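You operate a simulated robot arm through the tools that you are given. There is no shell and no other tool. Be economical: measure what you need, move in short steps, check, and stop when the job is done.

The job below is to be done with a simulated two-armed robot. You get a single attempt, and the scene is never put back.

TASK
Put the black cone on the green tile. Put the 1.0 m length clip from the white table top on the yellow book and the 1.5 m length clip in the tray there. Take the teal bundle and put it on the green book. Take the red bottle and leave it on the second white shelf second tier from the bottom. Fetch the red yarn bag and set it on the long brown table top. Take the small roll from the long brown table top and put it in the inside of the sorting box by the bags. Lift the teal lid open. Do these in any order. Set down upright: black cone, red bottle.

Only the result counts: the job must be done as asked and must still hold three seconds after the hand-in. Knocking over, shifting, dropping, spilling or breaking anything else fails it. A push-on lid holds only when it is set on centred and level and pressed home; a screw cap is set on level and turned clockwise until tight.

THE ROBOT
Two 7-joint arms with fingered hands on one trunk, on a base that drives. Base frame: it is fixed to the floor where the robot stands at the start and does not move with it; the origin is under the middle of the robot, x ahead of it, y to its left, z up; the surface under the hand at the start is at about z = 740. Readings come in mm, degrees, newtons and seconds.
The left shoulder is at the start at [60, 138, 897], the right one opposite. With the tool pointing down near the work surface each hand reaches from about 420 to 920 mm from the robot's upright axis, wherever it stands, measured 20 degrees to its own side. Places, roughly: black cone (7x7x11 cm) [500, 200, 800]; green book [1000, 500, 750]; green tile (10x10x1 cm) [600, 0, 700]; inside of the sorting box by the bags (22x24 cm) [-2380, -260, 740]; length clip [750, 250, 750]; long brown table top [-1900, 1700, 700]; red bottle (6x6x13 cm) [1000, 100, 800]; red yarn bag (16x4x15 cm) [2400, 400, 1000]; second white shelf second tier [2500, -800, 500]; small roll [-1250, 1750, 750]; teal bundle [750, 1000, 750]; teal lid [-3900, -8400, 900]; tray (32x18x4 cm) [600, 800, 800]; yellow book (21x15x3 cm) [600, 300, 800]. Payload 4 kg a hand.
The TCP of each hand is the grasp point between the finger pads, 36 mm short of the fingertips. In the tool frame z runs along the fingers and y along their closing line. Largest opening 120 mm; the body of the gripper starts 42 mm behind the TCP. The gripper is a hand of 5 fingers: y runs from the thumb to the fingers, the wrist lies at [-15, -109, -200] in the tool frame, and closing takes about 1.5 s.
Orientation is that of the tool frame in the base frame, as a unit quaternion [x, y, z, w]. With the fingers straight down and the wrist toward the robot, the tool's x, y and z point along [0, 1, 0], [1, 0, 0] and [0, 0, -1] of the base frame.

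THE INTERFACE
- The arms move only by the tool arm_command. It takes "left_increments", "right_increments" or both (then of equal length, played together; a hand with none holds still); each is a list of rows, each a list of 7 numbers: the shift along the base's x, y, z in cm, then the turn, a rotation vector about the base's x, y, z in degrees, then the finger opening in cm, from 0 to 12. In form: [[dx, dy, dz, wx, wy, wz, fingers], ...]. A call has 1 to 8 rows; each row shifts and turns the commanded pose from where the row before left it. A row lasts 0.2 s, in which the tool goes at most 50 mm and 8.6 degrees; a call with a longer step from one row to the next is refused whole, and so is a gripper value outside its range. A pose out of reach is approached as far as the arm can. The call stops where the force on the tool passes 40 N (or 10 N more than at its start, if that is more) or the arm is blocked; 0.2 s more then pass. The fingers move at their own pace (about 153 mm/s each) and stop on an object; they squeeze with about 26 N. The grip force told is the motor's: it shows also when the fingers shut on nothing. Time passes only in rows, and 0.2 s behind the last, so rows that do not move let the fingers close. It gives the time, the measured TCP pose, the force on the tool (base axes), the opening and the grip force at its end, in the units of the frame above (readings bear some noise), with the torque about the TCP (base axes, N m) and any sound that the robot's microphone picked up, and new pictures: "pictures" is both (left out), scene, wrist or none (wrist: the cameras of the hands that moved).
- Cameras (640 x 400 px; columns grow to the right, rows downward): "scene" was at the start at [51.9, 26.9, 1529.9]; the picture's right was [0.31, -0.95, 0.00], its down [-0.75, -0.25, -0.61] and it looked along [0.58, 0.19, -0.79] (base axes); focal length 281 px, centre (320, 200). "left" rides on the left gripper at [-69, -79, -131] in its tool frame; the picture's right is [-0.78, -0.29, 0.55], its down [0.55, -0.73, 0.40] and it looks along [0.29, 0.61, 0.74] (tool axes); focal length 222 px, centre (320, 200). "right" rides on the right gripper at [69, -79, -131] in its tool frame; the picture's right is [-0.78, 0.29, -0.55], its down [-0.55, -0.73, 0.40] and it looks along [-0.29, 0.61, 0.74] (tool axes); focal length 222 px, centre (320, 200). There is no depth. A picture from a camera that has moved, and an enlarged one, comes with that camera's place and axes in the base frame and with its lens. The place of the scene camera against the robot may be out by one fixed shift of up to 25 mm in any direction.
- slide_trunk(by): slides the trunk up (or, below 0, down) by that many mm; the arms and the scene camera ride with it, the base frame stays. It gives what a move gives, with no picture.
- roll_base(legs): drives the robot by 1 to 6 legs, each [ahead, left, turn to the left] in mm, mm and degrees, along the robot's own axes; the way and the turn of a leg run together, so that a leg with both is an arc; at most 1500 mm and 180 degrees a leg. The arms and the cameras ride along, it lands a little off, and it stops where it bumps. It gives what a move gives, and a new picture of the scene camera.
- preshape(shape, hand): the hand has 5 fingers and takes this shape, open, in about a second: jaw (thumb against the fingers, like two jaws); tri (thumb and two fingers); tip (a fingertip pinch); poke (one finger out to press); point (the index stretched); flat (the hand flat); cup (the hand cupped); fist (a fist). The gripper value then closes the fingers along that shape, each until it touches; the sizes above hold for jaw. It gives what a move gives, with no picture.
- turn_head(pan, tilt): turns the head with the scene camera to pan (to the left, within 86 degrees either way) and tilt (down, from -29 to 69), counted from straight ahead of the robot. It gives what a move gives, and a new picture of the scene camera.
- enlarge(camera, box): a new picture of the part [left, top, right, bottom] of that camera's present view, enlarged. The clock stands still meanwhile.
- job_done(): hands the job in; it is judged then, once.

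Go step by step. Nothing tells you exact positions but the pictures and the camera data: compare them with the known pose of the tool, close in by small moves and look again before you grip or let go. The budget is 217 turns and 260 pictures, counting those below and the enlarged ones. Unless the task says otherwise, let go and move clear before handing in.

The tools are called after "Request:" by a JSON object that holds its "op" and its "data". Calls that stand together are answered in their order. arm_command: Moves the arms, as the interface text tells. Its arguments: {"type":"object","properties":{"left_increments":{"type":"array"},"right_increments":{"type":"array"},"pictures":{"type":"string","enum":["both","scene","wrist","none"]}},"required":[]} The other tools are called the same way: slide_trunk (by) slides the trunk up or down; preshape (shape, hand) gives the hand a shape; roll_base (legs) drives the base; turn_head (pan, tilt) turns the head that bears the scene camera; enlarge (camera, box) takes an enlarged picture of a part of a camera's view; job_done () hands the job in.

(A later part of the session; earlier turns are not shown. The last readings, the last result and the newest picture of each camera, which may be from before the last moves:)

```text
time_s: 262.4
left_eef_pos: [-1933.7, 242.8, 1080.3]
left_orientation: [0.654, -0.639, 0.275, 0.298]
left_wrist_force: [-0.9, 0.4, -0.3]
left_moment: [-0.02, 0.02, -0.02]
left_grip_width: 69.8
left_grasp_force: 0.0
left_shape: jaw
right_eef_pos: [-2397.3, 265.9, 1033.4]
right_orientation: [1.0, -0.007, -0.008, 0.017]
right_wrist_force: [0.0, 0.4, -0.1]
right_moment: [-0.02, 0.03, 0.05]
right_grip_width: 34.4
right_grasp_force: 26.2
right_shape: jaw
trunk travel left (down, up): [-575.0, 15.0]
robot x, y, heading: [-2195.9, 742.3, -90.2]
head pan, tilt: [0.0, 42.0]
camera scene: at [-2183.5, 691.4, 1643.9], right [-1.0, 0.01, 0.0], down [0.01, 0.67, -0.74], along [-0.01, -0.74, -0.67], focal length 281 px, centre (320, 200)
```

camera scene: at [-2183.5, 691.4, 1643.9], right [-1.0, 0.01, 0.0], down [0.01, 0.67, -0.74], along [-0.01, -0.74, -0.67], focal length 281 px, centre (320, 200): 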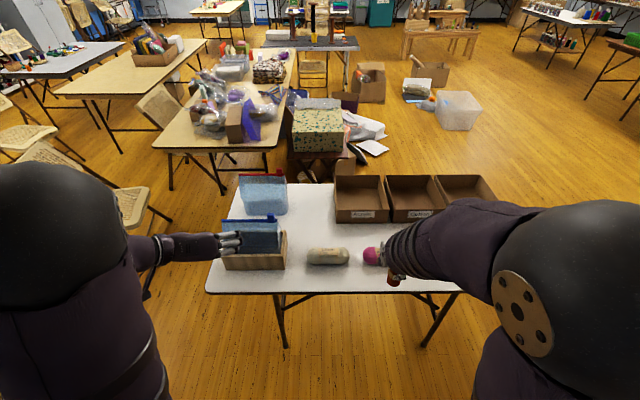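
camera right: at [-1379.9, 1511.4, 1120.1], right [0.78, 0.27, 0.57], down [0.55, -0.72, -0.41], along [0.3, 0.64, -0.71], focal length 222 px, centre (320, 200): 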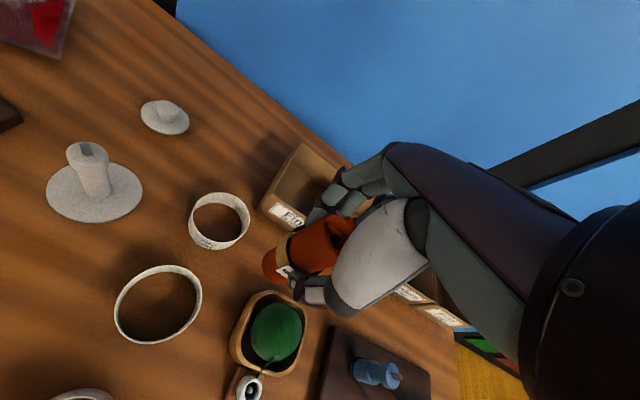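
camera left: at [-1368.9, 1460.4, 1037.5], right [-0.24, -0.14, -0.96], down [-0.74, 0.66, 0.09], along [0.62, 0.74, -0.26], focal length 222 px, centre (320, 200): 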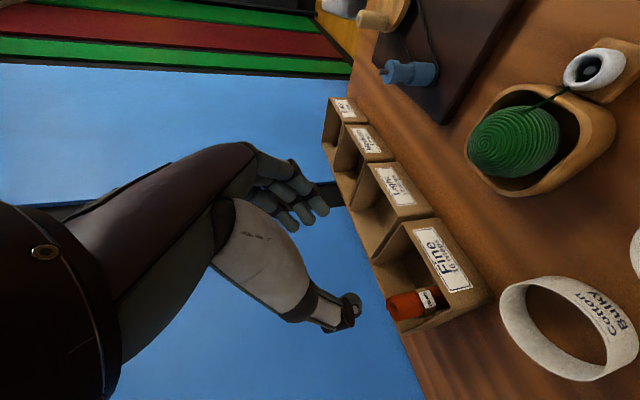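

Box 1 centre is about [-2392,-280], next to the blue bags. I drive 185 mm ahead and extend the right hand over it.

Request:
{"op": "arm_command", "data": {"left_increments": [[0, 1, 3, 0, 0, 0, 7], [0, 1, 3, 0, 0, 0, 7]], "pictures": "none"}}

Request:
{"op": "roll_base", "data": {"legs": [[185, 0, 0]]}}

Request:
{"op": "arm_command", "data": {"right_increments": [[0, -4.5, -1, 0, 0, 0, 0], [0, -4.5, -1, 0, 0, 0, 0], [0, -4.5, -1, 0, 0, 0, 0], [0, -4.5, -1, 0, 0, 0, 0], [0, -4.5, -1, 0, 0, 0, 0], [0, -4.5, -1, 0, 0, 0, 0], [0, 0, 0, 0, 0, 0, 0]], "pictures": "wrist"}}

```text
time_s: 263.0
left_eef_pos: [-1933.8, 262.6, 1140.2]
left_orientation: [0.655, -0.638, 0.275, 0.298]
left_wrist_force: [0.3, 0.2, 0.3]
left_moment: [0.04, 0.0, 0.0]
left_grip_width: 69.8
left_grasp_force: 0.0
left_shape: jaw
right_eef_pos: [-2397.6, 267.5, 1032.9]
right_orientation: [1.0, -0.008, -0.008, 0.016]
right_wrist_force: [0.2, -0.1, -0.4]
right_moment: [0.0, -0.02, -0.03]
right_grip_width: 34.2
right_grasp_force: 26.0
right_shape: jaw
trunk travel left (down, up): [-575.0, 15.0]
robot x, y, heading: [-2192.7, 742.9, -90.5]
head pan, tilt: [0.0, 42.0]
```

```text
time_s: 264.5
left_eef_pos: [-1933.5, 79.9, 1140.4]
left_orientation: [0.654, -0.638, 0.275, 0.298]
left_wrist_force: [0.0, -0.4, -0.6]
left_moment: [0.01, -0.01, 0.05]
left_grip_width: 69.7
left_grasp_force: 0.1
left_shape: jaw
right_eef_pos: [-2398.8, 82.4, 1032.8]
right_orientation: [1.0, -0.007, -0.008, 0.016]
right_wrist_force: [-0.9, -0.1, 0.4]
right_moment: [0.01, -0.01, 0.01]
right_grip_width: 34.1
right_grasp_force: 26.5
right_shape: jaw
trunk travel left (down, up): [-575.0, 15.0]
robot x, y, heading: [-2197.4, 559.1, -90.2]
head pan, tilt: [0.0, 42.0]
camera scene: at [-2184.6, 506.5, 1643.8], right [-1.0, 0.01, 0.0], down [0.0, 0.67, -0.74], along [0.0, -0.74, -0.67], focal length 281 px, centre (320, 200)
```

scene: 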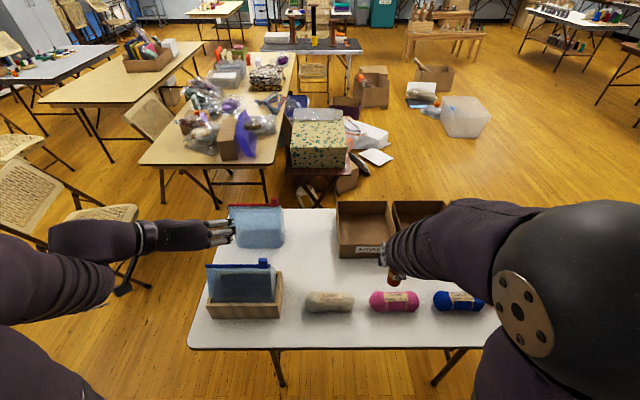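

```text
time_s: 266.1
left_eef_pos: [-1933.6, 82.6, 1139.9]
left_orientation: [0.654, -0.638, 0.276, 0.298]
left_wrist_force: [0.5, -0.2, -0.4]
left_moment: [-0.01, 0.0, -0.01]
left_grip_width: 70.1
left_grasp_force: 0.0
left_shape: jaw
right_eef_pos: [-2397.3, -185.2, 973.7]
right_orientation: [1.0, -0.006, -0.008, 0.016]
right_wrist_force: [0.3, -0.3, -0.3]
right_moment: [0.02, -0.02, 0.02]
right_grip_width: 34.4
right_grasp_force: 25.8
right_shape: jaw
trunk travel left (down, up): [-575.0, 15.0]
robot x, y, heading: [-2196.1, 558.0, -90.2]
head pan, tilt: [0.0, 42.0]
camera right: at [-2324.8, -104.5, 1100.2], right [-0.78, -0.26, 0.57], down [-0.55, 0.73, -0.41], along [-0.31, -0.63, -0.71], focal length 222 px, centre (320, 200)
```

right: 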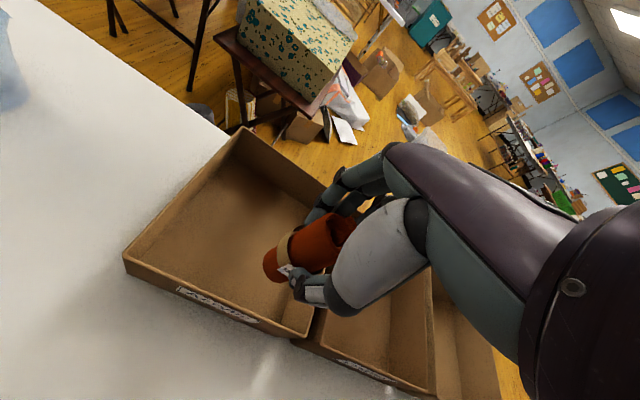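

Box 1 spans x -2511…-2270, y -403…-151. I move the roll over its centre and lower it.

Request:
{"op": "arm_command", "data": {"right_increments": [[0.2, -4.5, -1, 0, 0, 0, 0], [0.3, -4.3, -1, 0, 0, 0, 0], [0, 0, -4, 0, 0, 0, 0], [0, 0, -3.5, 0, 0, 0, 0], [0, 0, 0, 0, 0, 0, 0]], "pictures": "wrist"}}

```text
time_s: 267.3
left_eef_pos: [-1932.9, 81.4, 1140.3]
left_orientation: [0.654, -0.638, 0.275, 0.298]
left_wrist_force: [-0.1, 0.2, 0.1]
left_moment: [0.01, -0.03, 0.0]
left_grip_width: 69.5
left_grasp_force: 0.0
left_shape: jaw
right_eef_pos: [-2394.4, -274.7, 878.1]
right_orientation: [1.0, -0.005, -0.008, 0.017]
right_wrist_force: [0.1, 0.3, 0.0]
right_moment: [-0.02, -0.03, 0.01]
right_grip_width: 34.1
right_grasp_force: 25.9
right_shape: jaw
trunk travel left (down, up): [-575.0, 15.0]
robot x, y, heading: [-2196.5, 559.1, -90.1]
head pan, tilt: [0.0, 42.0]
camera right: at [-2321.2, -192.2, 1004.4], right [-0.78, -0.26, 0.57], down [-0.55, 0.73, -0.41], along [-0.31, -0.63, -0.71], focal length 222 px, centre (320, 200)
```

right: 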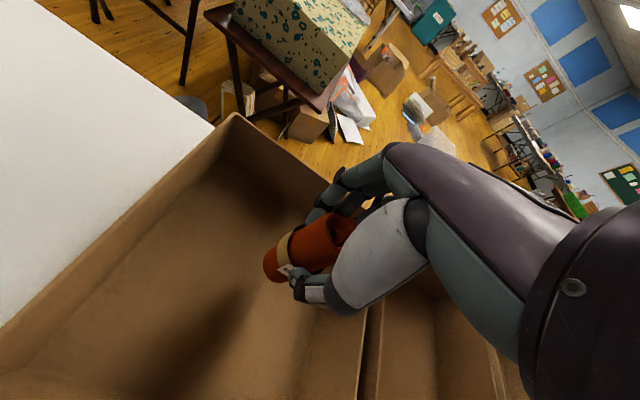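

Request:
{"op": "arm_command", "data": {"right_increments": [[0, 0, -2, 0, 0, 0, 0], [0, 0, -0.8, 0, 0, 0, 0], [0, 0, -0.4, 0, 0, 0, 0], [0, 0, -0.4, 0, 0, 0, 0], [0, 0, 0, 0, 0, 0, 0]], "pictures": "none"}}

```text
time_s: 268.5
left_eef_pos: [-1934.7, 80.7, 1140.7]
left_orientation: [0.655, -0.638, 0.275, 0.298]
left_wrist_force: [0.1, -0.7, 0.0]
left_moment: [-0.02, 0.0, 0.01]
left_grip_width: 69.9
left_grasp_force: 0.0
left_shape: jaw
right_eef_pos: [-2394.1, -275.3, 842.3]
right_orientation: [1.0, -0.007, -0.008, 0.017]
right_wrist_force: [-0.3, 0.1, 3.8]
right_moment: [0.02, -0.01, -0.02]
right_grip_width: 34.3
right_grasp_force: 25.4
right_shape: jaw
trunk travel left (down, up): [-575.0, 15.0]
robot x, y, heading: [-2197.9, 560.8, -90.3]
head pan, tilt: [0.0, 42.0]
```

Contact (3.8 N). I open and rise.

Request:
{"op": "arm_command", "data": {"right_increments": [[0, 0, 0, 0, 0, 0, 4.5], [0, 0, 0, 0, 0, 0, 7], [0, 0, 0, 0, 0, 0, 8], [0, 0, 2, 0, 0, 0, 8], [0, 0, 4, 0, 0, 0, 8], [0, 0, 4.5, 0, 0, 0, 8], [0, 0, 4.5, 0, 0, 0, 8]], "pictures": "wrist"}}

```text
time_s: 270.1
left_eef_pos: [-1934.3, 81.2, 1142.1]
left_orientation: [0.655, -0.638, 0.276, 0.298]
left_wrist_force: [-0.7, 0.3, -0.4]
left_moment: [-0.02, 0.01, -0.02]
left_grip_width: 69.8
left_grasp_force: 0.0
left_shape: jaw
right_eef_pos: [-2394.7, -274.8, 992.3]
right_orientation: [1.0, -0.006, -0.008, 0.016]
right_wrist_force: [0.1, -0.3, 0.7]
right_moment: [-0.03, 0.0, -0.01]
right_grip_width: 79.7
right_grasp_force: 0.0
right_shape: jaw
trunk travel left (down, up): [-575.0, 15.0]
robot x, y, heading: [-2196.7, 557.8, -90.4]
head pan, tilt: [0.0, 42.0]
camera right: at [-2321.7, -192.6, 1118.8], right [-0.78, -0.26, 0.57], down [-0.55, 0.73, -0.41], along [-0.31, -0.63, -0.71], focal length 222 px, centre (320, 200)
```

right: 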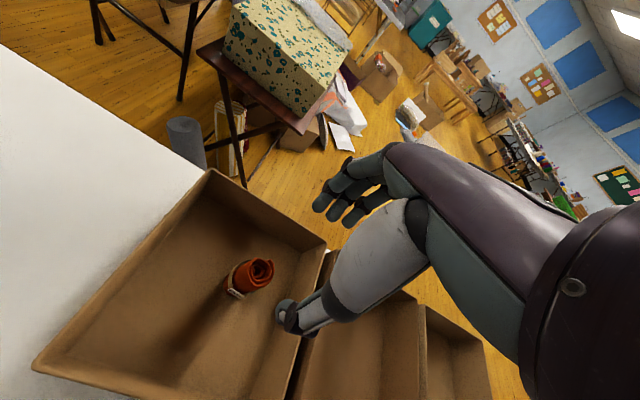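

The roll is in the sorting box. Now the teal lid: the teal bin stands far off near [-3900,-8500]. I retract the hand, back off and strafe toward the open floor on the right.

Request:
{"op": "arm_command", "data": {"right_increments": [[0, 4.5, 1, 0, 0, 0, 8], [0, 4.5, 1, 0, 0, 0, 8], [0, 4.5, 1, 0, 0, 0, 8], [0, 4.5, 0, 0, 0, 0, 8], [0, 4.5, 0, 0, 0, 0, 8], [0, 4.5, 0, 0, 0, 0, 8], [0, 4.5, 0, 0, 0, 0, 8], [0, 4.5, 0, 0, 0, 0, 8]], "pictures": "none"}}

Request:
{"op": "roll_base", "data": {"legs": [[-150, 0, 0], [0, -1450, 0], [0, -800, 0]]}}

Request:
{"op": "turn_head", "data": {"pan": 0, "tilt": 20}}

```text
time_s: 271.9
left_eef_pos: [-1933.4, 82.2, 1141.0]
left_orientation: [0.654, -0.638, 0.276, 0.298]
left_wrist_force: [0.4, 0.1, 0.3]
left_moment: [-0.03, -0.03, 0.02]
left_grip_width: 69.8
left_grasp_force: 0.1
left_shape: jaw
right_eef_pos: [-2392.5, 86.4, 1022.0]
right_orientation: [1.0, -0.005, -0.007, 0.018]
right_wrist_force: [-1.1, -0.5, 0.1]
right_moment: [0.0, -0.01, 0.0]
right_grip_width: 79.7
right_grasp_force: 0.0
right_shape: jaw
trunk travel left (down, up): [-575.0, 15.0]
robot x, y, heading: [-2194.5, 560.4, -90.3]
head pan, tilt: [0.0, 42.0]
```

```text
time_s: 283.9
left_eef_pos: [-4170.5, 275.3, 1140.1]
left_orientation: [-0.645, 0.648, -0.271, -0.302]
left_wrist_force: [0.8, 0.7, -0.6]
left_moment: [0.01, -0.01, 0.01]
left_grip_width: 70.2
left_grasp_force: 0.1
left_shape: jaw
right_eef_pos: [-4629.5, 294.2, 1021.9]
right_orientation: [1.0, -0.021, -0.008, 0.016]
right_wrist_force: [0.0, 0.2, 0.0]
right_moment: [0.01, -0.02, 0.0]
right_grip_width: 80.1
right_grasp_force: 0.0
right_shape: jaw
trunk travel left (down, up): [-575.0, 15.0]
robot x, y, heading: [-4417.9, 760.2, -91.7]
head pan, tilt: [0.0, 42.0]
camera scene: at [-4409.4, 711.2, 1643.9], right [-1.0, 0.03, 0.0], down [0.02, 0.67, -0.74], along [-0.03, -0.74, -0.67], focal length 281 px, centre (320, 200)
```

scene: 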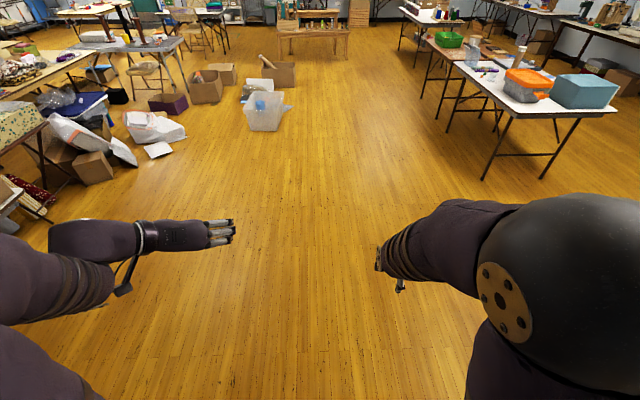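

```text
time_s: 284.7
left_eef_pos: [-4170.6, 275.5, 1140.9]
left_orientation: [-0.645, 0.648, -0.271, -0.302]
left_wrist_force: [0.1, 0.0, -0.8]
left_moment: [0.01, -0.01, -0.02]
left_grip_width: 69.8
left_grasp_force: 0.1
left_shape: jaw
right_eef_pos: [-4628.8, 294.7, 1021.7]
right_orientation: [1.0, -0.021, -0.009, 0.017]
right_wrist_force: [1.2, 0.4, 0.0]
right_moment: [-0.03, -0.01, 0.01]
right_grip_width: 79.9
right_grasp_force: 0.1
right_shape: jaw
trunk travel left (down, up): [-575.0, 15.0]
robot x, y, heading: [-4417.7, 762.5, -91.8]
head pan, tilt: [0.0, 20.0]
camera scene: at [-4409.1, 701.7, 1678.2], right [-1.0, 0.03, 0.0], down [0.01, 0.34, -0.94], along [-0.03, -0.94, -0.34], focal length 281 px, centre (320, 200)
```

scene: 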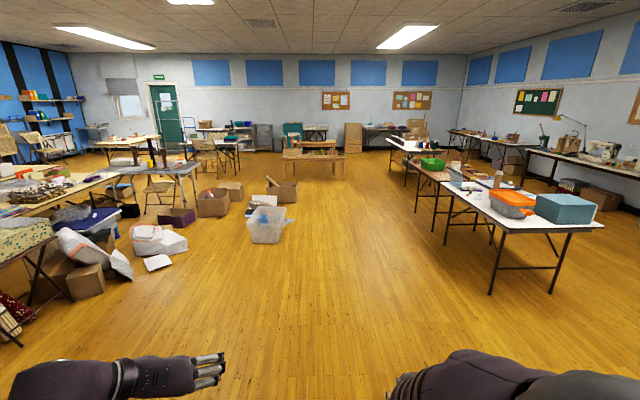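

Open floor ahead. I drive down the middle at x≈-5000 to about y=-3650.

Request:
{"op": "roll_base", "data": {"legs": [[0, -570, 1.8], [1500, 0, 0], [1500, 0, 0], [1400, 0, 0]]}}

Request:
{"op": "turn_head", "data": {"pan": 15, "tilt": 22}}

```text
time_s: 308.8
left_eef_pos: [-4862.7, -4147.9, 1140.4]
left_orientation: [-0.646, 0.647, -0.271, -0.301]
left_wrist_force: [-0.2, -0.5, 0.1]
left_moment: [-0.02, -0.02, -0.03]
left_grip_width: 70.0
left_grasp_force: 0.1
left_shape: jaw
right_eef_pos: [-5320.6, -4129.5, 1021.2]
right_orientation: [1.0, -0.02, -0.009, 0.016]
right_wrist_force: [-0.2, 1.2, -0.5]
right_moment: [0.01, -0.03, -0.03]
right_grip_width: 79.7
right_grasp_force: 0.1
right_shape: jaw
trunk travel left (down, up): [-575.0, 15.0]
robot x, y, heading: [-5109.7, -3663.8, -91.9]
head pan, tilt: [0.0, 20.0]
camera scene: at [-5101.4, -3722.9, 1678.2], right [-1.0, 0.03, 0.0], down [0.01, 0.34, -0.94], along [-0.03, -0.94, -0.34], focal length 281 px, centre (320, 200)
```

scene: 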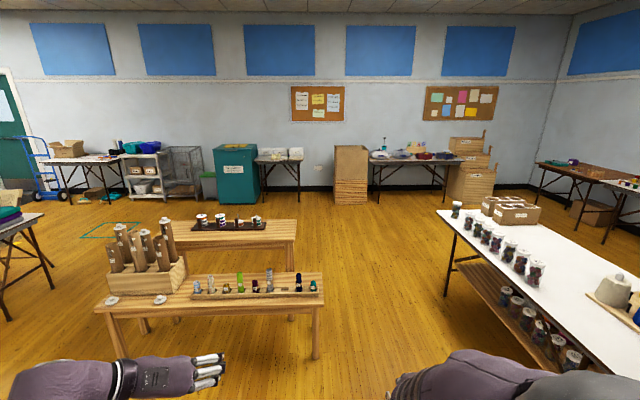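

```text
time_s: 309.5
left_eef_pos: [-4862.2, -4146.7, 1141.0]
left_orientation: [-0.645, 0.647, -0.272, -0.301]
left_wrist_force: [0.7, 0.8, 0.1]
left_moment: [0.02, 0.01, 0.03]
left_grip_width: 70.0
left_grasp_force: 0.0
left_shape: jaw
right_eef_pos: [-5321.5, -4130.1, 1021.1]
right_orientation: [1.0, -0.02, -0.009, 0.017]
right_wrist_force: [0.9, 0.8, -0.5]
right_moment: [0.04, 0.0, 0.0]
right_grip_width: 79.6
right_grasp_force: 0.1
right_shape: jaw
trunk travel left (down, up): [-575.0, 15.0]
robot x, y, heading: [-5109.1, -3660.3, -91.8]
head pan, tilt: [15.0, 22.0]
camera scene: at [-5077.4, -3719.9, 1675.0], right [-0.97, -0.23, 0.0], down [-0.08, 0.36, -0.93], along [0.21, -0.9, -0.37], focal length 281 px, centre (320, 200)
```

scene: 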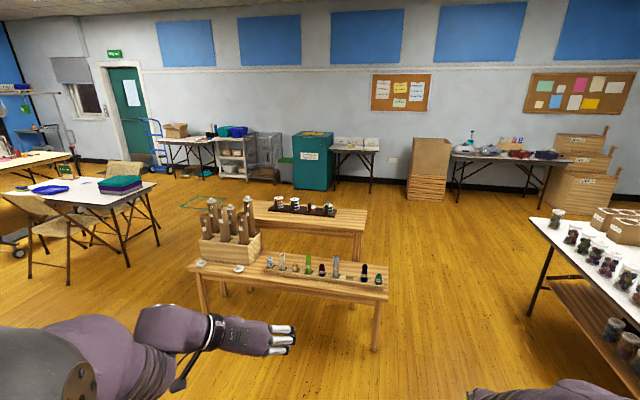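

The teal bin stands at the wall near [-3845,-8250]. I pass right of the benches (x≈-5650), then strafe left in front of the bin.

Request:
{"op": "roll_base", "data": {"legs": [[0, -520, 1.9], [1500, 0, 0], [1500, 0, 0], [300, 0, 0]]}}

Request:
{"op": "turn_head", "data": {"pan": 40, "tilt": 25}}

```text
time_s: 328.2
left_eef_pos: [-5377.8, -7428.0, 1139.6]
left_orientation: [0.66, -0.633, 0.277, 0.295]
left_wrist_force: [0.2, -0.5, 0.4]
left_moment: [0.02, -0.01, 0.0]
left_grip_width: 69.9
left_grasp_force: 0.1
left_shape: jaw
right_eef_pos: [-5835.9, -7430.0, 1021.2]
right_orientation: [1.0, 0.003, -0.008, 0.016]
right_wrist_force: [0.1, -0.2, 0.4]
right_moment: [0.0, -0.01, -0.01]
right_grip_width: 79.9
right_grasp_force: 0.1
right_shape: jaw
trunk travel left (down, up): [-575.0, 15.0]
robot x, y, heading: [-5649.5, -6954.5, -89.4]
head pan, tilt: [15.0, 22.0]
camera scene: at [-5610.6, -7011.1, 1674.9], right [-0.96, -0.27, 0.0], down [-0.1, 0.36, -0.93], along [0.25, -0.89, -0.38], focal length 281 px, centre (320, 200)
```

scene: 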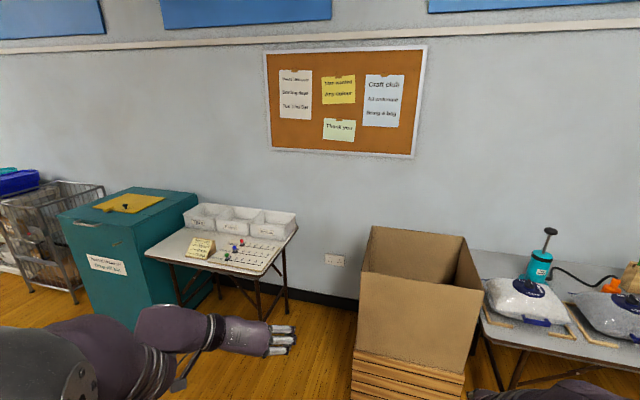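

```text
time_s: 329.1
left_eef_pos: [-5377.1, -7426.8, 1140.0]
left_orientation: [0.66, -0.633, 0.277, 0.296]
left_wrist_force: [0.2, -0.1, 0.3]
left_moment: [0.0, -0.02, 0.05]
left_grip_width: 69.9
left_grasp_force: 0.2
left_shape: jaw
right_eef_pos: [-5834.9, -7429.3, 1021.6]
right_orientation: [1.0, 0.003, -0.008, 0.017]
right_wrist_force: [0.3, 0.2, -0.4]
right_moment: [0.0, 0.01, -0.01]
right_grip_width: 80.1
right_grasp_force: 0.1
right_shape: jaw
trunk travel left (down, up): [-575.0, 15.0]
robot x, y, heading: [-5644.7, -6955.6, -89.2]
head pan, tilt: [40.0, 25.0]
camera scene: at [-5575.7, -6990.4, 1670.2], right [-0.76, -0.65, 0.0], down [-0.28, 0.32, -0.91], along [0.59, -0.69, -0.42], focal length 281 px, centre (320, 200)
```

scene: 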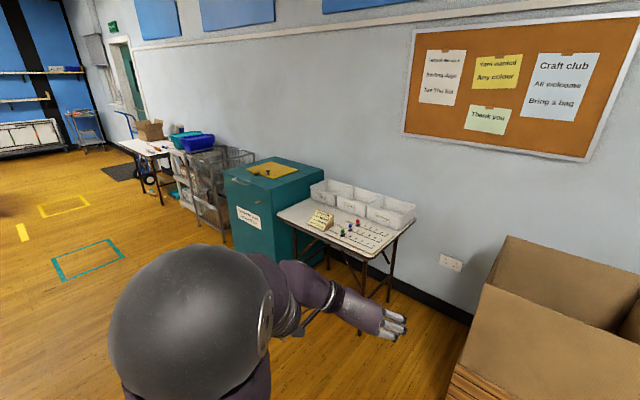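

Request:
{"op": "enlarge", "data": {"camera": "scene", "box": [215, 145, 345, 245]}}

```text
4.00 times, centred on (280, 195) of scene
camera zoom: at [-5575.7, -6990.4, 1670.2], right [-0.76, -0.65, 0.0], down [-0.28, 0.32, -0.91], along [0.59, -0.69, -0.42], focal length 1126 px, centre (480, 220)
```

zoom: 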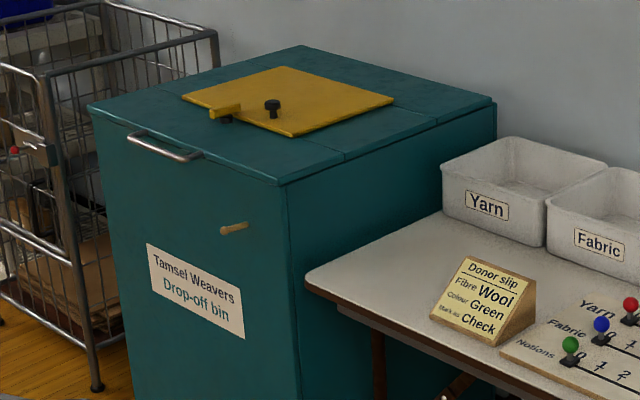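

The drop-off bin has a teal lid with a bar handle at its front edge near [-3820,-8120], z≈890. I drive in front of it and look again.

Request:
{"op": "roll_base", "data": {"legs": [[0, 1500, -0.7], [0, 430, 0], [350, 0, 0]]}}

Request:
{"op": "turn_head", "data": {"pan": 0, "tilt": 40}}

```text
time_s: 340.8
left_eef_pos: [-3390.4, -7736.3, 1140.6]
left_orientation: [0.669, -0.623, 0.281, 0.292]
left_wrist_force: [0.4, 0.5, -0.3]
left_moment: [0.02, 0.01, 0.01]
left_grip_width: 70.0
left_grasp_force: 0.0
left_shape: jaw
right_eef_pos: [-3848.6, -7750.5, 1020.0]
right_orientation: [1.0, 0.016, -0.007, 0.017]
right_wrist_force: [-0.5, -0.5, -0.5]
right_moment: [0.0, 0.01, -0.02]
right_grip_width: 79.9
right_grasp_force: 0.2
right_shape: jaw
trunk travel left (down, up): [-575.0, 15.0]
robot x, y, heading: [-3668.8, -7270.3, -87.9]
head pan, tilt: [40.0, 25.0]
camera scene: at [-3599.0, -7305.3, 1670.1], right [-0.74, -0.67, 0.0], down [-0.28, 0.31, -0.91], along [0.61, -0.67, -0.42], focal length 281 px, centre (320, 200)
```

scene: 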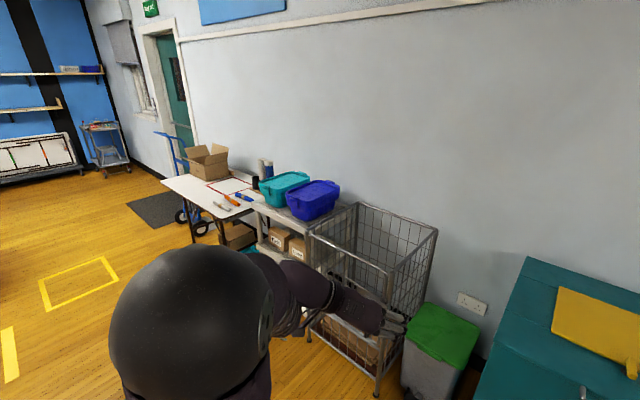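

```text
time_s: 341.9
left_eef_pos: [-3389.3, -7734.8, 1140.3]
left_orientation: [0.668, -0.623, 0.282, 0.292]
left_wrist_force: [0.1, 0.6, 0.0]
left_moment: [-0.02, 0.01, -0.03]
left_grip_width: 70.1
left_grasp_force: 0.0
left_shape: jaw
right_eef_pos: [-3848.7, -7749.9, 1020.9]
right_orientation: [1.0, 0.016, -0.008, 0.017]
right_wrist_force: [-0.8, -0.7, 0.1]
right_moment: [0.01, -0.01, 0.0]
right_grip_width: 80.1
right_grasp_force: 0.0
right_shape: jaw
trunk travel left (down, up): [-575.0, 15.0]
robot x, y, heading: [-3672.4, -7265.3, -87.9]
head pan, tilt: [0.0, 40.0]
camera scene: at [-3657.6, -7320.6, 1646.9], right [-1.0, -0.04, 0.0], down [-0.02, 0.64, -0.77], along [0.03, -0.77, -0.64], focal length 281 px, centre (320, 200)
```

scene: 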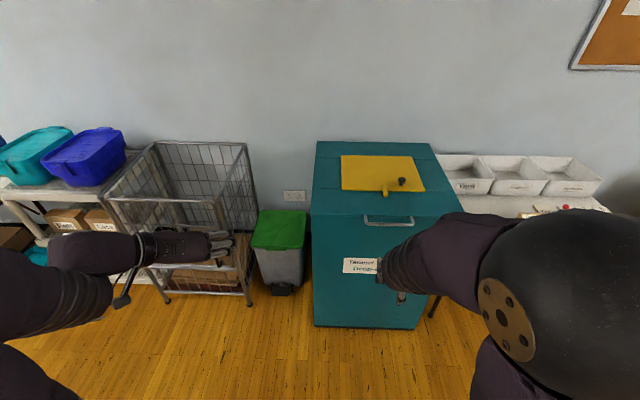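

Request:
{"op": "enlarge", "data": {"camera": "scene", "box": [300, 130, 470, 290]}}

```text
2.50 times, centred on (385, 210) of scene
camera zoom: at [-3657.6, -7320.6, 1646.9], right [-1.0, -0.04, 0.0], down [-0.02, 0.64, -0.77], along [0.03, -0.77, -0.64], focal length 704 px, centre (158, 175)
```

zoom: 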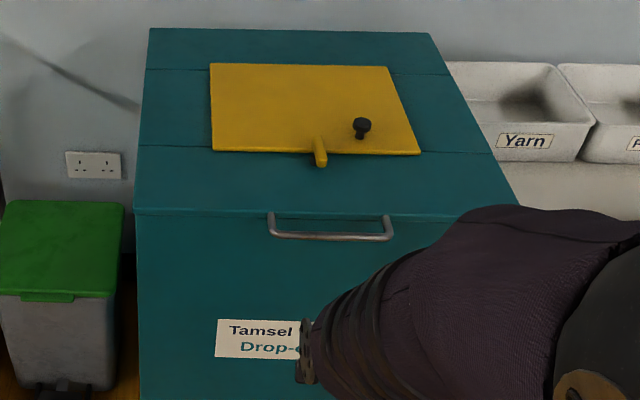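

The lid's bar handle is near [-3890,-8100], z≈885. I straighten the base, move 280 mm ahead, and pitch the right hand up to point forward (fingers above, thumb below).

Request:
{"op": "roll_base", "data": {"legs": [[0, 0, -2.1], [230, 0, 0]]}}

Request:
{"op": "arm_command", "data": {"right_increments": [[0, 0, 0, -8.5, 0, 0, 8], [0, 0, 0, -8.5, 0, 0, 8], [0, 0, 0, -8.5, 0, 0, 8], [0, 0, 0, -8.5, 0, 0, 8], [0, 0, 0, -8.5, 0, 0, 8], [0, 0, 0, -8.5, 0, 0, 8], [0, 0, 0, -8.5, 0, 0, 8], [0, 0, 0, -8.5, 0, 0, 8]], "pictures": "both"}}

```text
time_s: 344.0
left_eef_pos: [-3407.7, -7971.8, 1139.7]
left_orientation: [0.656, -0.637, 0.276, 0.296]
left_wrist_force: [0.4, -0.4, 0.5]
left_moment: [0.02, -0.01, -0.01]
left_grip_width: 69.9
left_grasp_force: 0.0
left_shape: jaw
right_eef_pos: [-3865.2, -7969.5, 1021.0]
right_orientation: [1.0, -0.003, -0.008, 0.016]
right_wrist_force: [0.6, -0.3, 0.5]
right_moment: [0.03, -0.04, 0.01]
right_grip_width: 79.9
right_grasp_force: 0.1
right_shape: jaw
trunk travel left (down, up): [-575.0, 15.0]
robot x, y, heading: [-3673.0, -7494.1, -90.1]
head pan, tilt: [0.0, 40.0]
camera scene: at [-3659.7, -7548.7, 1646.8], right [-1.0, 0.0, 0.0], down [0.0, 0.64, -0.77], along [0.0, -0.77, -0.64], focal length 281 px, centre (320, 200)
```

scene: 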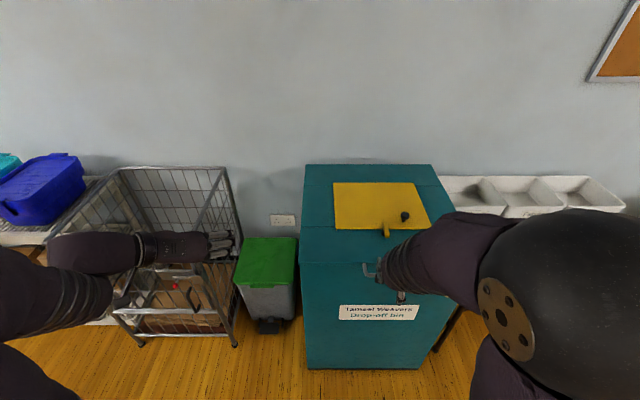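

```text
time_s: 345.8
left_eef_pos: [-3411.7, -7968.6, 1141.7]
left_orientation: [0.656, -0.637, 0.278, 0.295]
left_wrist_force: [-0.8, 0.3, 0.4]
left_moment: [0.01, -0.07, 0.07]
left_grip_width: 69.8
left_grasp_force: 0.0
left_shape: jaw
right_eef_pos: [-3902.7, -7992.4, 1127.3]
right_orientation: [0.947, 0.001, -0.023, 0.319]
right_wrist_force: [-0.8, 0.8, -0.2]
right_moment: [-0.04, -0.1, 0.05]
right_grip_width: 80.0
right_grasp_force: 0.1
right_shape: jaw
right hand out of reach, approached as far as the arm can: row 2, 3, 4, 5, 6, 7, 8
trunk travel left (down, up): [-575.0, 15.0]
robot x, y, heading: [-3668.5, -7498.7, -90.0]
head pan, tilt: [0.0, 40.0]
camera scene: at [-3665.2, -7544.0, 1647.0], right [-1.0, 0.0, 0.0], down [0.0, 0.64, -0.77], along [0.0, -0.77, -0.64], focal length 281 px, centre (320, 200)
camera right: at [-3829.2, -7853.2, 1180.2], right [-0.76, 0.11, 0.65], down [-0.58, 0.35, -0.74], along [-0.31, -0.93, -0.2], focal length 222 px, centre (320, 200)
```

scene: 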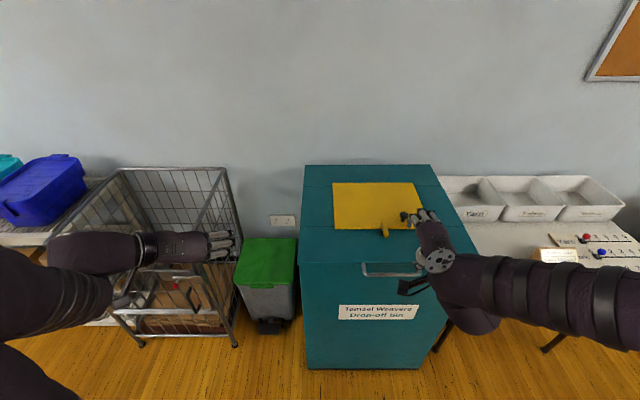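
right: 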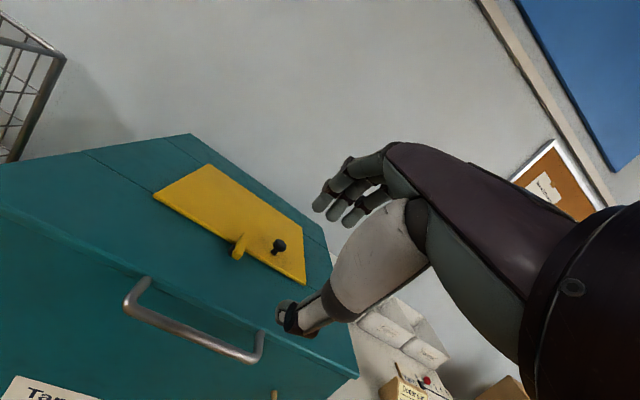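

Request:
{"op": "enlarge", "data": {"camera": "right", "box": [60, 140, 360, 400]}}

Request:
{"op": "slide_trunk", "data": {"by": -250}}

```text
1.54 times, centred on (210, 270) of right
camera zoom: at [-3829.2, -7853.2, 1180.2], right [-0.76, 0.11, 0.65], down [-0.58, 0.35, -0.74], along [-0.31, -0.93, -0.2], focal length 342 px, centre (489, 92)
```

zoom: 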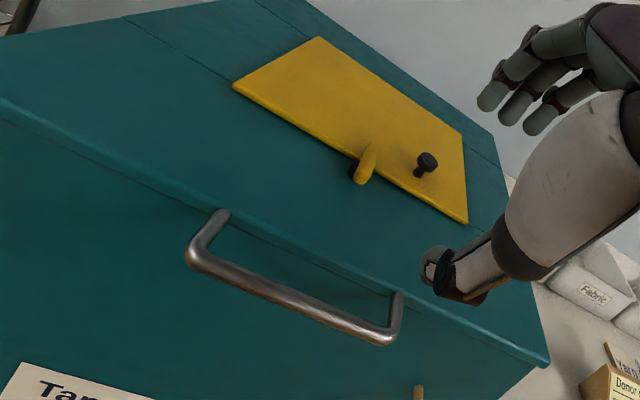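

```text
time_s: 347.9
left_eef_pos: [-3406.5, -7969.9, 916.9]
left_orientation: [0.656, -0.636, 0.276, 0.297]
left_wrist_force: [0.2, 0.7, 0.2]
left_moment: [0.03, -0.03, -0.03]
left_grip_width: 70.0
left_grasp_force: 0.0
left_shape: jaw
right_eef_pos: [-3898.8, -7996.3, 911.0]
right_orientation: [0.944, 0.001, -0.025, 0.329]
right_wrist_force: [0.2, 19.9, 25.1]
right_moment: [-1.61, -0.2, 0.11]
right_grip_width: 78.8
right_grasp_force: 0.1
right_shape: jaw
trunk travel left (down, up): [-351.0, 239.0]
robot x, y, heading: [-3667.0, -7493.3, -89.9]
head pan, tilt: [0.0, 40.0]
stopped: the force on the tool passed its limit at 47 N (the readings are from after the stop); the commanded pose is now the measured one
```

The fingers touched the bin while the trunk came down. I back the hand off, then continue lowering the trunk.

Request:
{"op": "arm_command", "data": {"right_increments": [[0, 1, 1.5, 0, 0, 0, 8], [0, 4, 1, 0, 0, 0, 8], [0, 4, 0, 0, 0, 0, 8], [0, 4, 0, 0, 0, 0, 8], [0, 4, 0, 0, 0, 0, 8]], "pictures": "both"}}

```text
time_s: 349.1
left_eef_pos: [-3406.0, -7971.6, 916.1]
left_orientation: [0.656, -0.637, 0.276, 0.297]
left_wrist_force: [-0.1, 0.5, -0.4]
left_moment: [-0.02, -0.02, -0.04]
left_grip_width: 69.9
left_grasp_force: 0.0
left_shape: jaw
right_eef_pos: [-3898.4, -7978.1, 924.8]
right_orientation: [0.946, 0.001, -0.025, 0.323]
right_wrist_force: [0.2, 0.3, -0.3]
right_moment: [0.03, -0.02, 0.01]
right_grip_width: 80.0
right_grasp_force: 0.0
right_shape: jaw
right hand out of reach, approached as far as the arm can: row 2, 3, 4, 5
trunk travel left (down, up): [-351.0, 239.0]
robot x, y, heading: [-3669.3, -7493.1, -90.3]
head pan, tilt: [0.0, 40.0]
camera scene: at [-3659.9, -7546.9, 1422.5], right [-1.0, 0.0, 0.0], down [0.0, 0.64, -0.77], along [0.0, -0.77, -0.64], focal length 281 px, centre (320, 200)
camera right: at [-3825.3, -7836.5, 976.2], right [-0.75, 0.12, 0.65], down [-0.58, 0.35, -0.74], along [-0.31, -0.93, -0.19], focal length 222 px, centre (320, 200)
```

scene: 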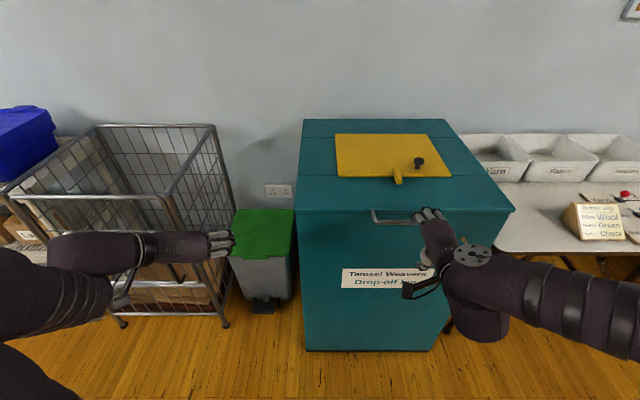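
right: 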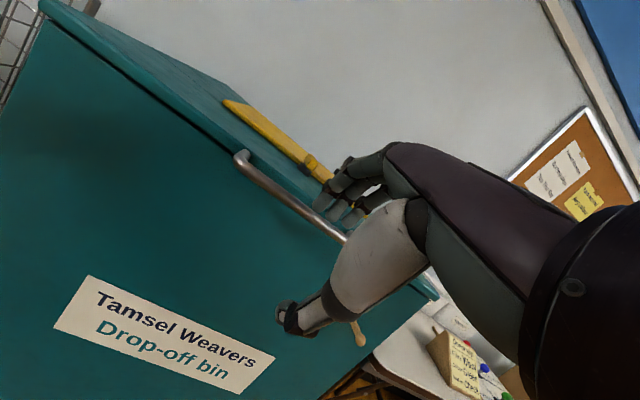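

The handle sits on the lid's front lip, so I'll grip it pointing forward. I back the base 130 mm, lower the trunk further and finish pitching the hand.

Request:
{"op": "roll_base", "data": {"legs": [[-130, 0, 0]]}}

Request:
{"op": "slide_trunk", "data": {"by": -100}}

Request:
{"op": "arm_command", "data": {"right_increments": [[0, 0, 0.5, -8, 0, 0, 7], [0, 0, 0.5, -8, 0, 0, 7], [0, 0, 0.5, -8, 0, 0, 7], [0, 0, 0.5, -8, 0, 0, 7], [0, 0, 0.5, -8, 0, 0, 7], [0, 0, 0.5, -6, 0, 0, 7], [0, 0, 0, 0, 0, 0, 7]], "pictures": "both"}}

```text
time_s: 350.4
left_eef_pos: [-3406.6, -7838.9, 916.7]
left_orientation: [0.656, -0.636, 0.276, 0.297]
left_wrist_force: [0.1, 0.2, 0.3]
left_moment: [-0.02, -0.02, 0.0]
left_grip_width: 69.7
left_grasp_force: 0.0
left_shape: jaw
right_eef_pos: [-3899.3, -7846.0, 925.2]
right_orientation: [0.946, 0.001, -0.025, 0.324]
right_wrist_force: [-0.4, -0.2, -0.2]
right_moment: [0.01, -0.01, 0.0]
right_grip_width: 79.8
right_grasp_force: 0.0
right_shape: jaw
trunk travel left (down, up): [-351.0, 239.0]
robot x, y, heading: [-3675.2, -7362.2, -89.9]
head pan, tilt: [0.0, 40.0]
camera scene: at [-3659.9, -7414.9, 1422.5], right [-1.0, 0.0, 0.0], down [0.0, 0.64, -0.77], along [0.0, -0.77, -0.64], focal length 281 px, centre (320, 200)
```

scene: 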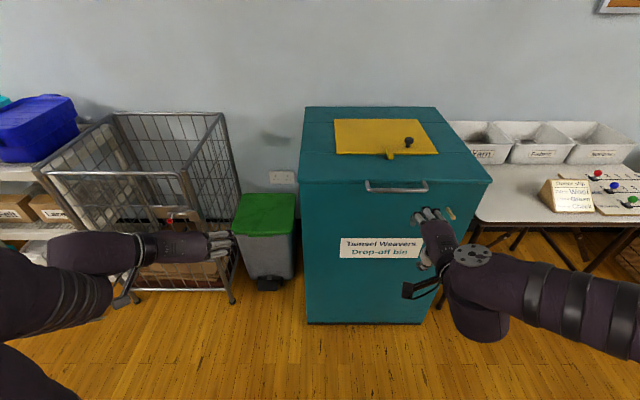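

```text
time_s: 351.7
left_eef_pos: [-3406.2, -7838.7, 815.7]
left_orientation: [0.657, -0.636, 0.276, 0.297]
left_wrist_force: [0.5, 0.0, 0.0]
left_moment: [0.0, 0.0, 0.01]
left_grip_width: 69.7
left_grasp_force: 0.0
left_shape: jaw
right_eef_pos: [-3898.6, -7845.7, 826.1]
right_orientation: [0.946, 0.002, -0.025, 0.324]
right_wrist_force: [-0.1, 0.2, -0.3]
right_moment: [-0.01, 0.03, -0.03]
right_grip_width: 79.9
right_grasp_force: 0.1
right_shape: jaw
trunk travel left (down, up): [-251.0, 339.0]
robot x, y, heading: [-3667.0, -7365.7, -90.0]
head pan, tilt: [0.0, 40.0]
```

```text
time_s: 353.3
left_eef_pos: [-3406.9, -7839.7, 816.8]
left_orientation: [0.657, -0.635, 0.277, 0.297]
left_wrist_force: [-0.2, 0.1, 0.1]
left_moment: [0.0, 0.01, 0.02]
left_grip_width: 70.0
left_grasp_force: 0.0
left_shape: jaw
right_eef_pos: [-3946.8, -7916.2, 931.0]
right_orientation: [0.744, -0.007, -0.023, 0.668]
right_wrist_force: [0.4, -0.2, -0.1]
right_moment: [0.0, -0.01, -0.01]
right_grip_width: 70.1
right_grasp_force: 0.0
right_shape: jaw
right hand out of reach, approached as far as the arm can: row 1, 2, 3, 4, 5, 6
trunk travel left (down, up): [-251.0, 339.0]
robot x, y, heading: [-3669.7, -7364.9, -89.9]
head pan, tilt: [0.0, 40.0]
camera scene: at [-3659.9, -7415.6, 1322.5], right [-1.0, 0.0, 0.0], down [0.0, 0.64, -0.77], along [0.0, -0.77, -0.64], focal length 281 px, centre (320, 200)
camera right: at [-3871.9, -7781.1, 864.1], right [-0.75, 0.54, 0.37], down [-0.58, -0.29, -0.76], along [-0.31, -0.79, 0.54], focal length 222 px, centre (320, 200)
```

scene: 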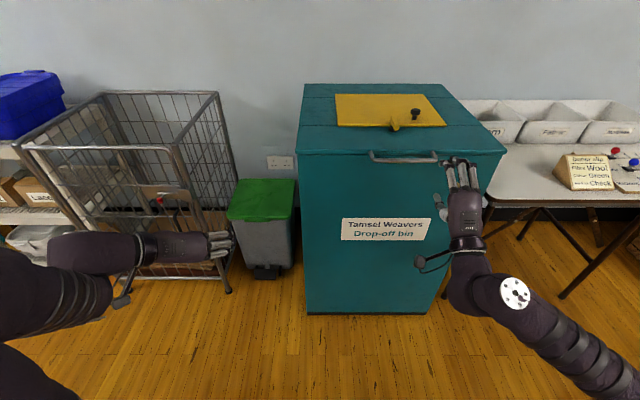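
right: 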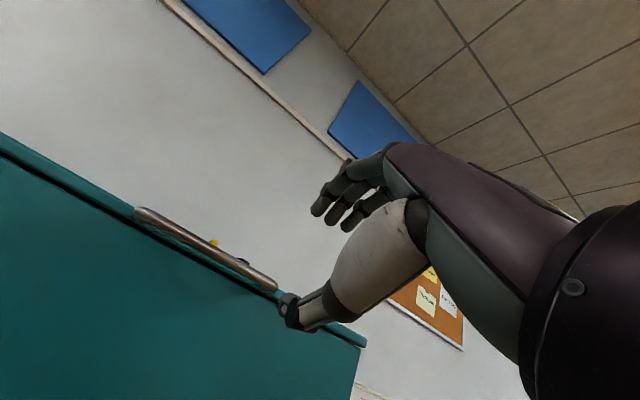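

Now the hand points forward with fingers above. The bar is near z≈912, y≈-8080, x -3990…-3804. I line up and approach.

Request:
{"op": "arm_command", "data": {"right_increments": [[1.3, -2, -0.5, 0, 0, 0, 8], [1.3, -2.5, -0.5, 0, 0, 0, 8], [1.3, -2.5, -0.5, 0, 0, 0, 8], [1.3, -2.5, -0.5, 0, 0, 0, 8], [0, 0, 0, 0, 0, 0, 8]], "pictures": "both"}}

```text
time_s: 354.5
left_eef_pos: [-3405.6, -7841.1, 815.9]
left_orientation: [0.657, -0.636, 0.276, 0.297]
left_wrist_force: [-0.4, -1.1, 0.5]
left_moment: [0.0, -0.03, 0.01]
left_grip_width: 69.9
left_grasp_force: 0.1
left_shape: jaw
right_eef_pos: [-3895.1, -8011.4, 911.9]
right_orientation: [0.744, -0.008, -0.024, 0.668]
right_wrist_force: [0.7, 0.1, 0.3]
right_moment: [0.0, 0.01, 0.03]
right_grip_width: 79.8
right_grasp_force: 0.0
right_shape: jaw
trunk travel left (down, up): [-251.0, 339.0]
robot x, y, heading: [-3671.0, -7366.6, -89.9]
head pan, tilt: [0.0, 40.0]
camera scene: at [-3659.8, -7415.7, 1322.5], right [-1.0, 0.0, 0.0], down [0.0, 0.64, -0.77], along [0.0, -0.77, -0.64], focal length 281 px, centre (320, 200)
camera right: at [-3821.0, -7876.4, 844.4], right [-0.75, 0.55, 0.37], down [-0.58, -0.29, -0.76], along [-0.31, -0.79, 0.54], focal length 222 px, centre (320, 200)
```

scene: 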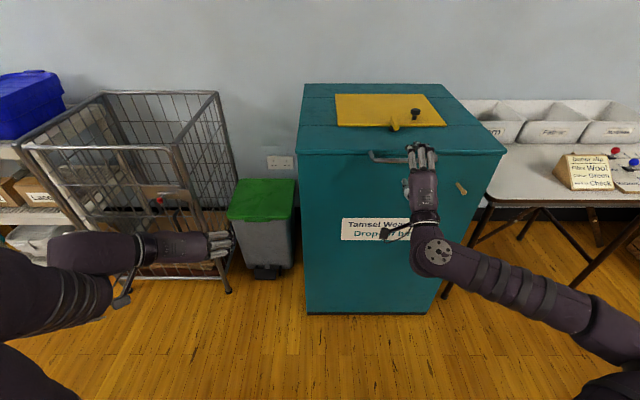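
right: 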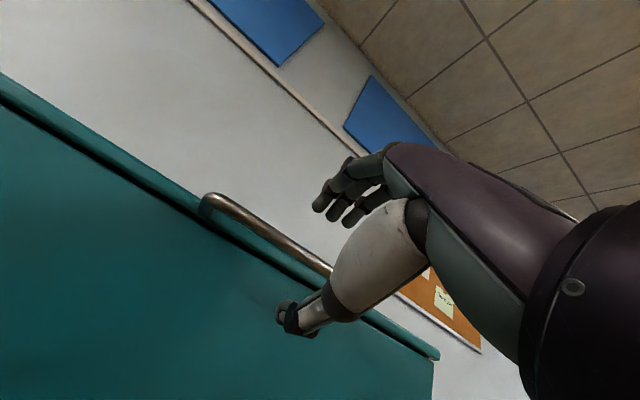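

The bar is about y=-8058, z≈905. I advance 40 mm and close on it.

Request:
{"op": "arm_command", "data": {"right_increments": [[0, -2, -0.4, 0, 0, 0, 8], [0, -1.8, -0.2, 0, 0, 0, 8], [0, 0, 0, 0, 0, 0, 5], [0, 0, 0, 0, 0, 0, 2], [0, 0, 0, 0, 0, 0, 0], [0, 0, 0, 0, 0, 0, 0], [0, 0, 0, 0, 0, 0, 0]], "pictures": "wrist"}}

Request:
{"op": "enlarge", "data": {"camera": "scene", "box": [350, 100, 490, 210]}}

```text
time_s: 356.1
left_eef_pos: [-3406.5, -7839.2, 816.4]
left_orientation: [0.657, -0.636, 0.276, 0.296]
left_wrist_force: [0.4, -0.1, 0.6]
left_moment: [-0.03, -0.02, 0.03]
left_grip_width: 69.9
left_grasp_force: 0.0
left_shape: jaw
right_eef_pos: [-3896.5, -8049.6, 905.6]
right_orientation: [0.744, -0.009, -0.025, 0.668]
right_wrist_force: [-0.4, -3.5, 4.8]
right_moment: [-0.01, 0.18, 0.06]
right_grip_width: 0.1
right_grasp_force: 25.2
right_shape: jaw
trunk travel left (down, up): [-251.0, 339.0]
robot x, y, heading: [-3669.9, -7362.4, -89.9]
head pan, tilt: [0.0, 40.0]
camera right: at [-3821.8, -7915.0, 838.8], right [-0.75, 0.55, 0.37], down [-0.58, -0.29, -0.76], along [-0.31, -0.79, 0.54], focal length 222 px, centre (320, 200)
```

right: 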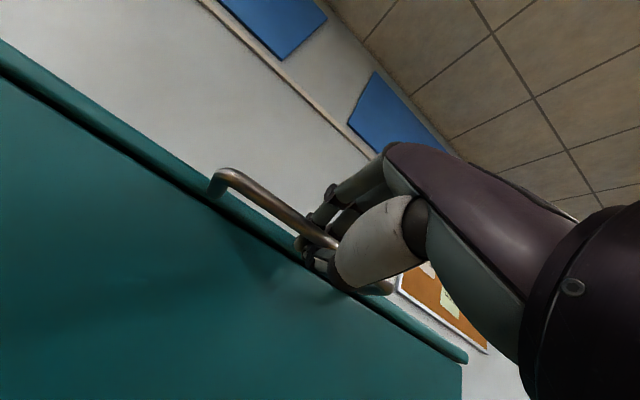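

```text
3.64 times, centred on (420, 155) of scene
camera zoom: at [-3659.8, -7415.6, 1322.5], right [-1.0, 0.0, 0.0], down [0.0, 0.64, -0.77], along [0.0, -0.77, -0.64], focal length 1023 px, centre (-44, 364)
```

zoom: 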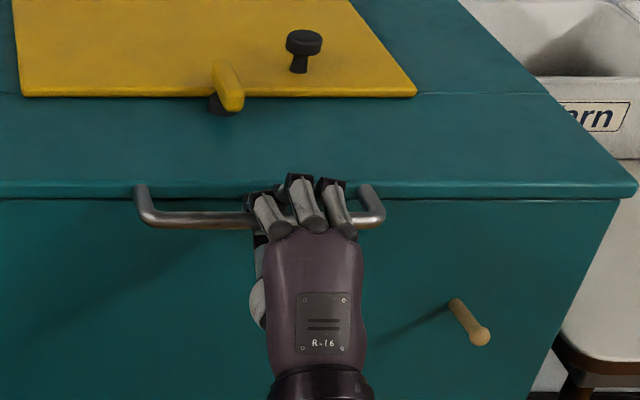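

The fingers enclose the bar. I lift 30 mm and watch the force.

Request:
{"op": "arm_command", "data": {"right_increments": [[0, 0, 1, 0, 0, 0, 0], [0, 0, 1, 0, 0, 0, 0], [0, 0, 1, 0, 0, 0, 0], [0, 0, 0, 0, 0, 0, 0]], "pictures": "scene"}}

```text
time_s: 357.1
left_eef_pos: [-3405.9, -7841.1, 816.2]
left_orientation: [0.657, -0.636, 0.276, 0.296]
left_wrist_force: [0.7, 0.6, 0.1]
left_moment: [-0.02, -0.01, 0.02]
left_grip_width: 70.0
left_grasp_force: 0.1
left_shape: jaw
right_eef_pos: [-3896.9, -8049.0, 935.1]
right_orientation: [0.745, -0.008, -0.024, 0.666]
right_wrist_force: [-0.1, -10.6, -4.2]
right_moment: [0.08, 0.09, 0.16]
right_grip_width: 0.0
right_grasp_force: 26.0
right_shape: jaw
trunk travel left (down, up): [-251.0, 339.0]
robot x, y, heading: [-3670.3, -7367.5, -90.1]
head pan, tilt: [0.0, 40.0]
camera scene: at [-3660.1, -7417.1, 1322.4], right [-1.0, 0.0, 0.0], down [0.0, 0.64, -0.77], along [0.0, -0.77, -0.64], focal length 281 px, centre (320, 200)
```

scene: 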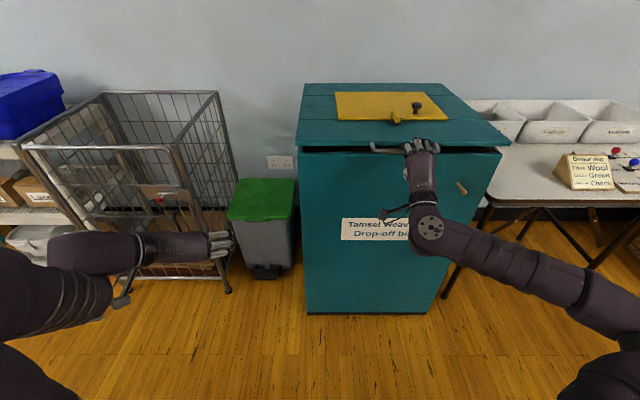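

The lid opens easily (hinged at the back). I follow the arc upward in two steps.

Request:
{"op": "arm_command", "data": {"right_increments": [[0, -0.3, 4.4, 0, 0, 0, 0], [0, -0.7, 4.4, 0, 0, 0, 0], [0, -1.0, 4.3, 0, 0, 0, 0], [0, -1.3, 4.2, 0, 0, 0, 0], [0, 0, 0, 0, 0, 0, 0]], "pictures": "scene"}}

```text
time_s: 358.3
left_eef_pos: [-3406.5, -7842.2, 815.1]
left_orientation: [0.657, -0.636, 0.276, 0.296]
left_wrist_force: [0.6, 0.8, 0.8]
left_moment: [-0.03, 0.0, -0.02]
left_grip_width: 69.8
left_grasp_force: 0.2
left_shape: jaw
right_eef_pos: [-3895.5, -8083.4, 1106.6]
right_orientation: [0.746, -0.006, -0.022, 0.665]
right_wrist_force: [1.3, -15.5, -10.1]
right_moment: [0.21, 0.09, 0.37]
right_grip_width: 0.0
right_grasp_force: 26.3
right_shape: jaw
trunk travel left (down, up): [-251.0, 339.0]
robot x, y, heading: [-3668.4, -7363.9, -89.7]
head pan, tilt: [0.0, 40.0]
camera scene: at [-3659.9, -7418.3, 1322.3], right [-1.0, 0.0, 0.0], down [0.0, 0.64, -0.76], along [0.0, -0.76, -0.64], focal length 281 px, centre (320, 200)
```

scene: 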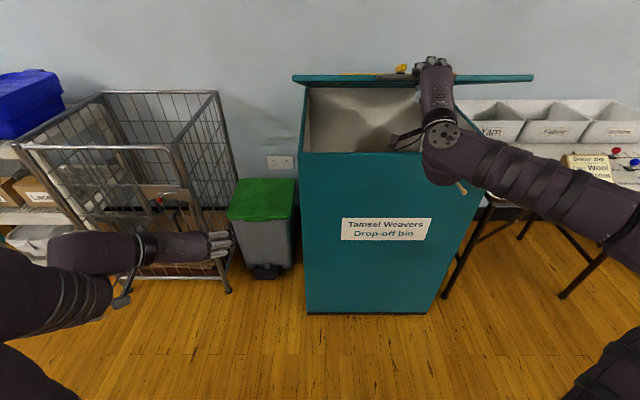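

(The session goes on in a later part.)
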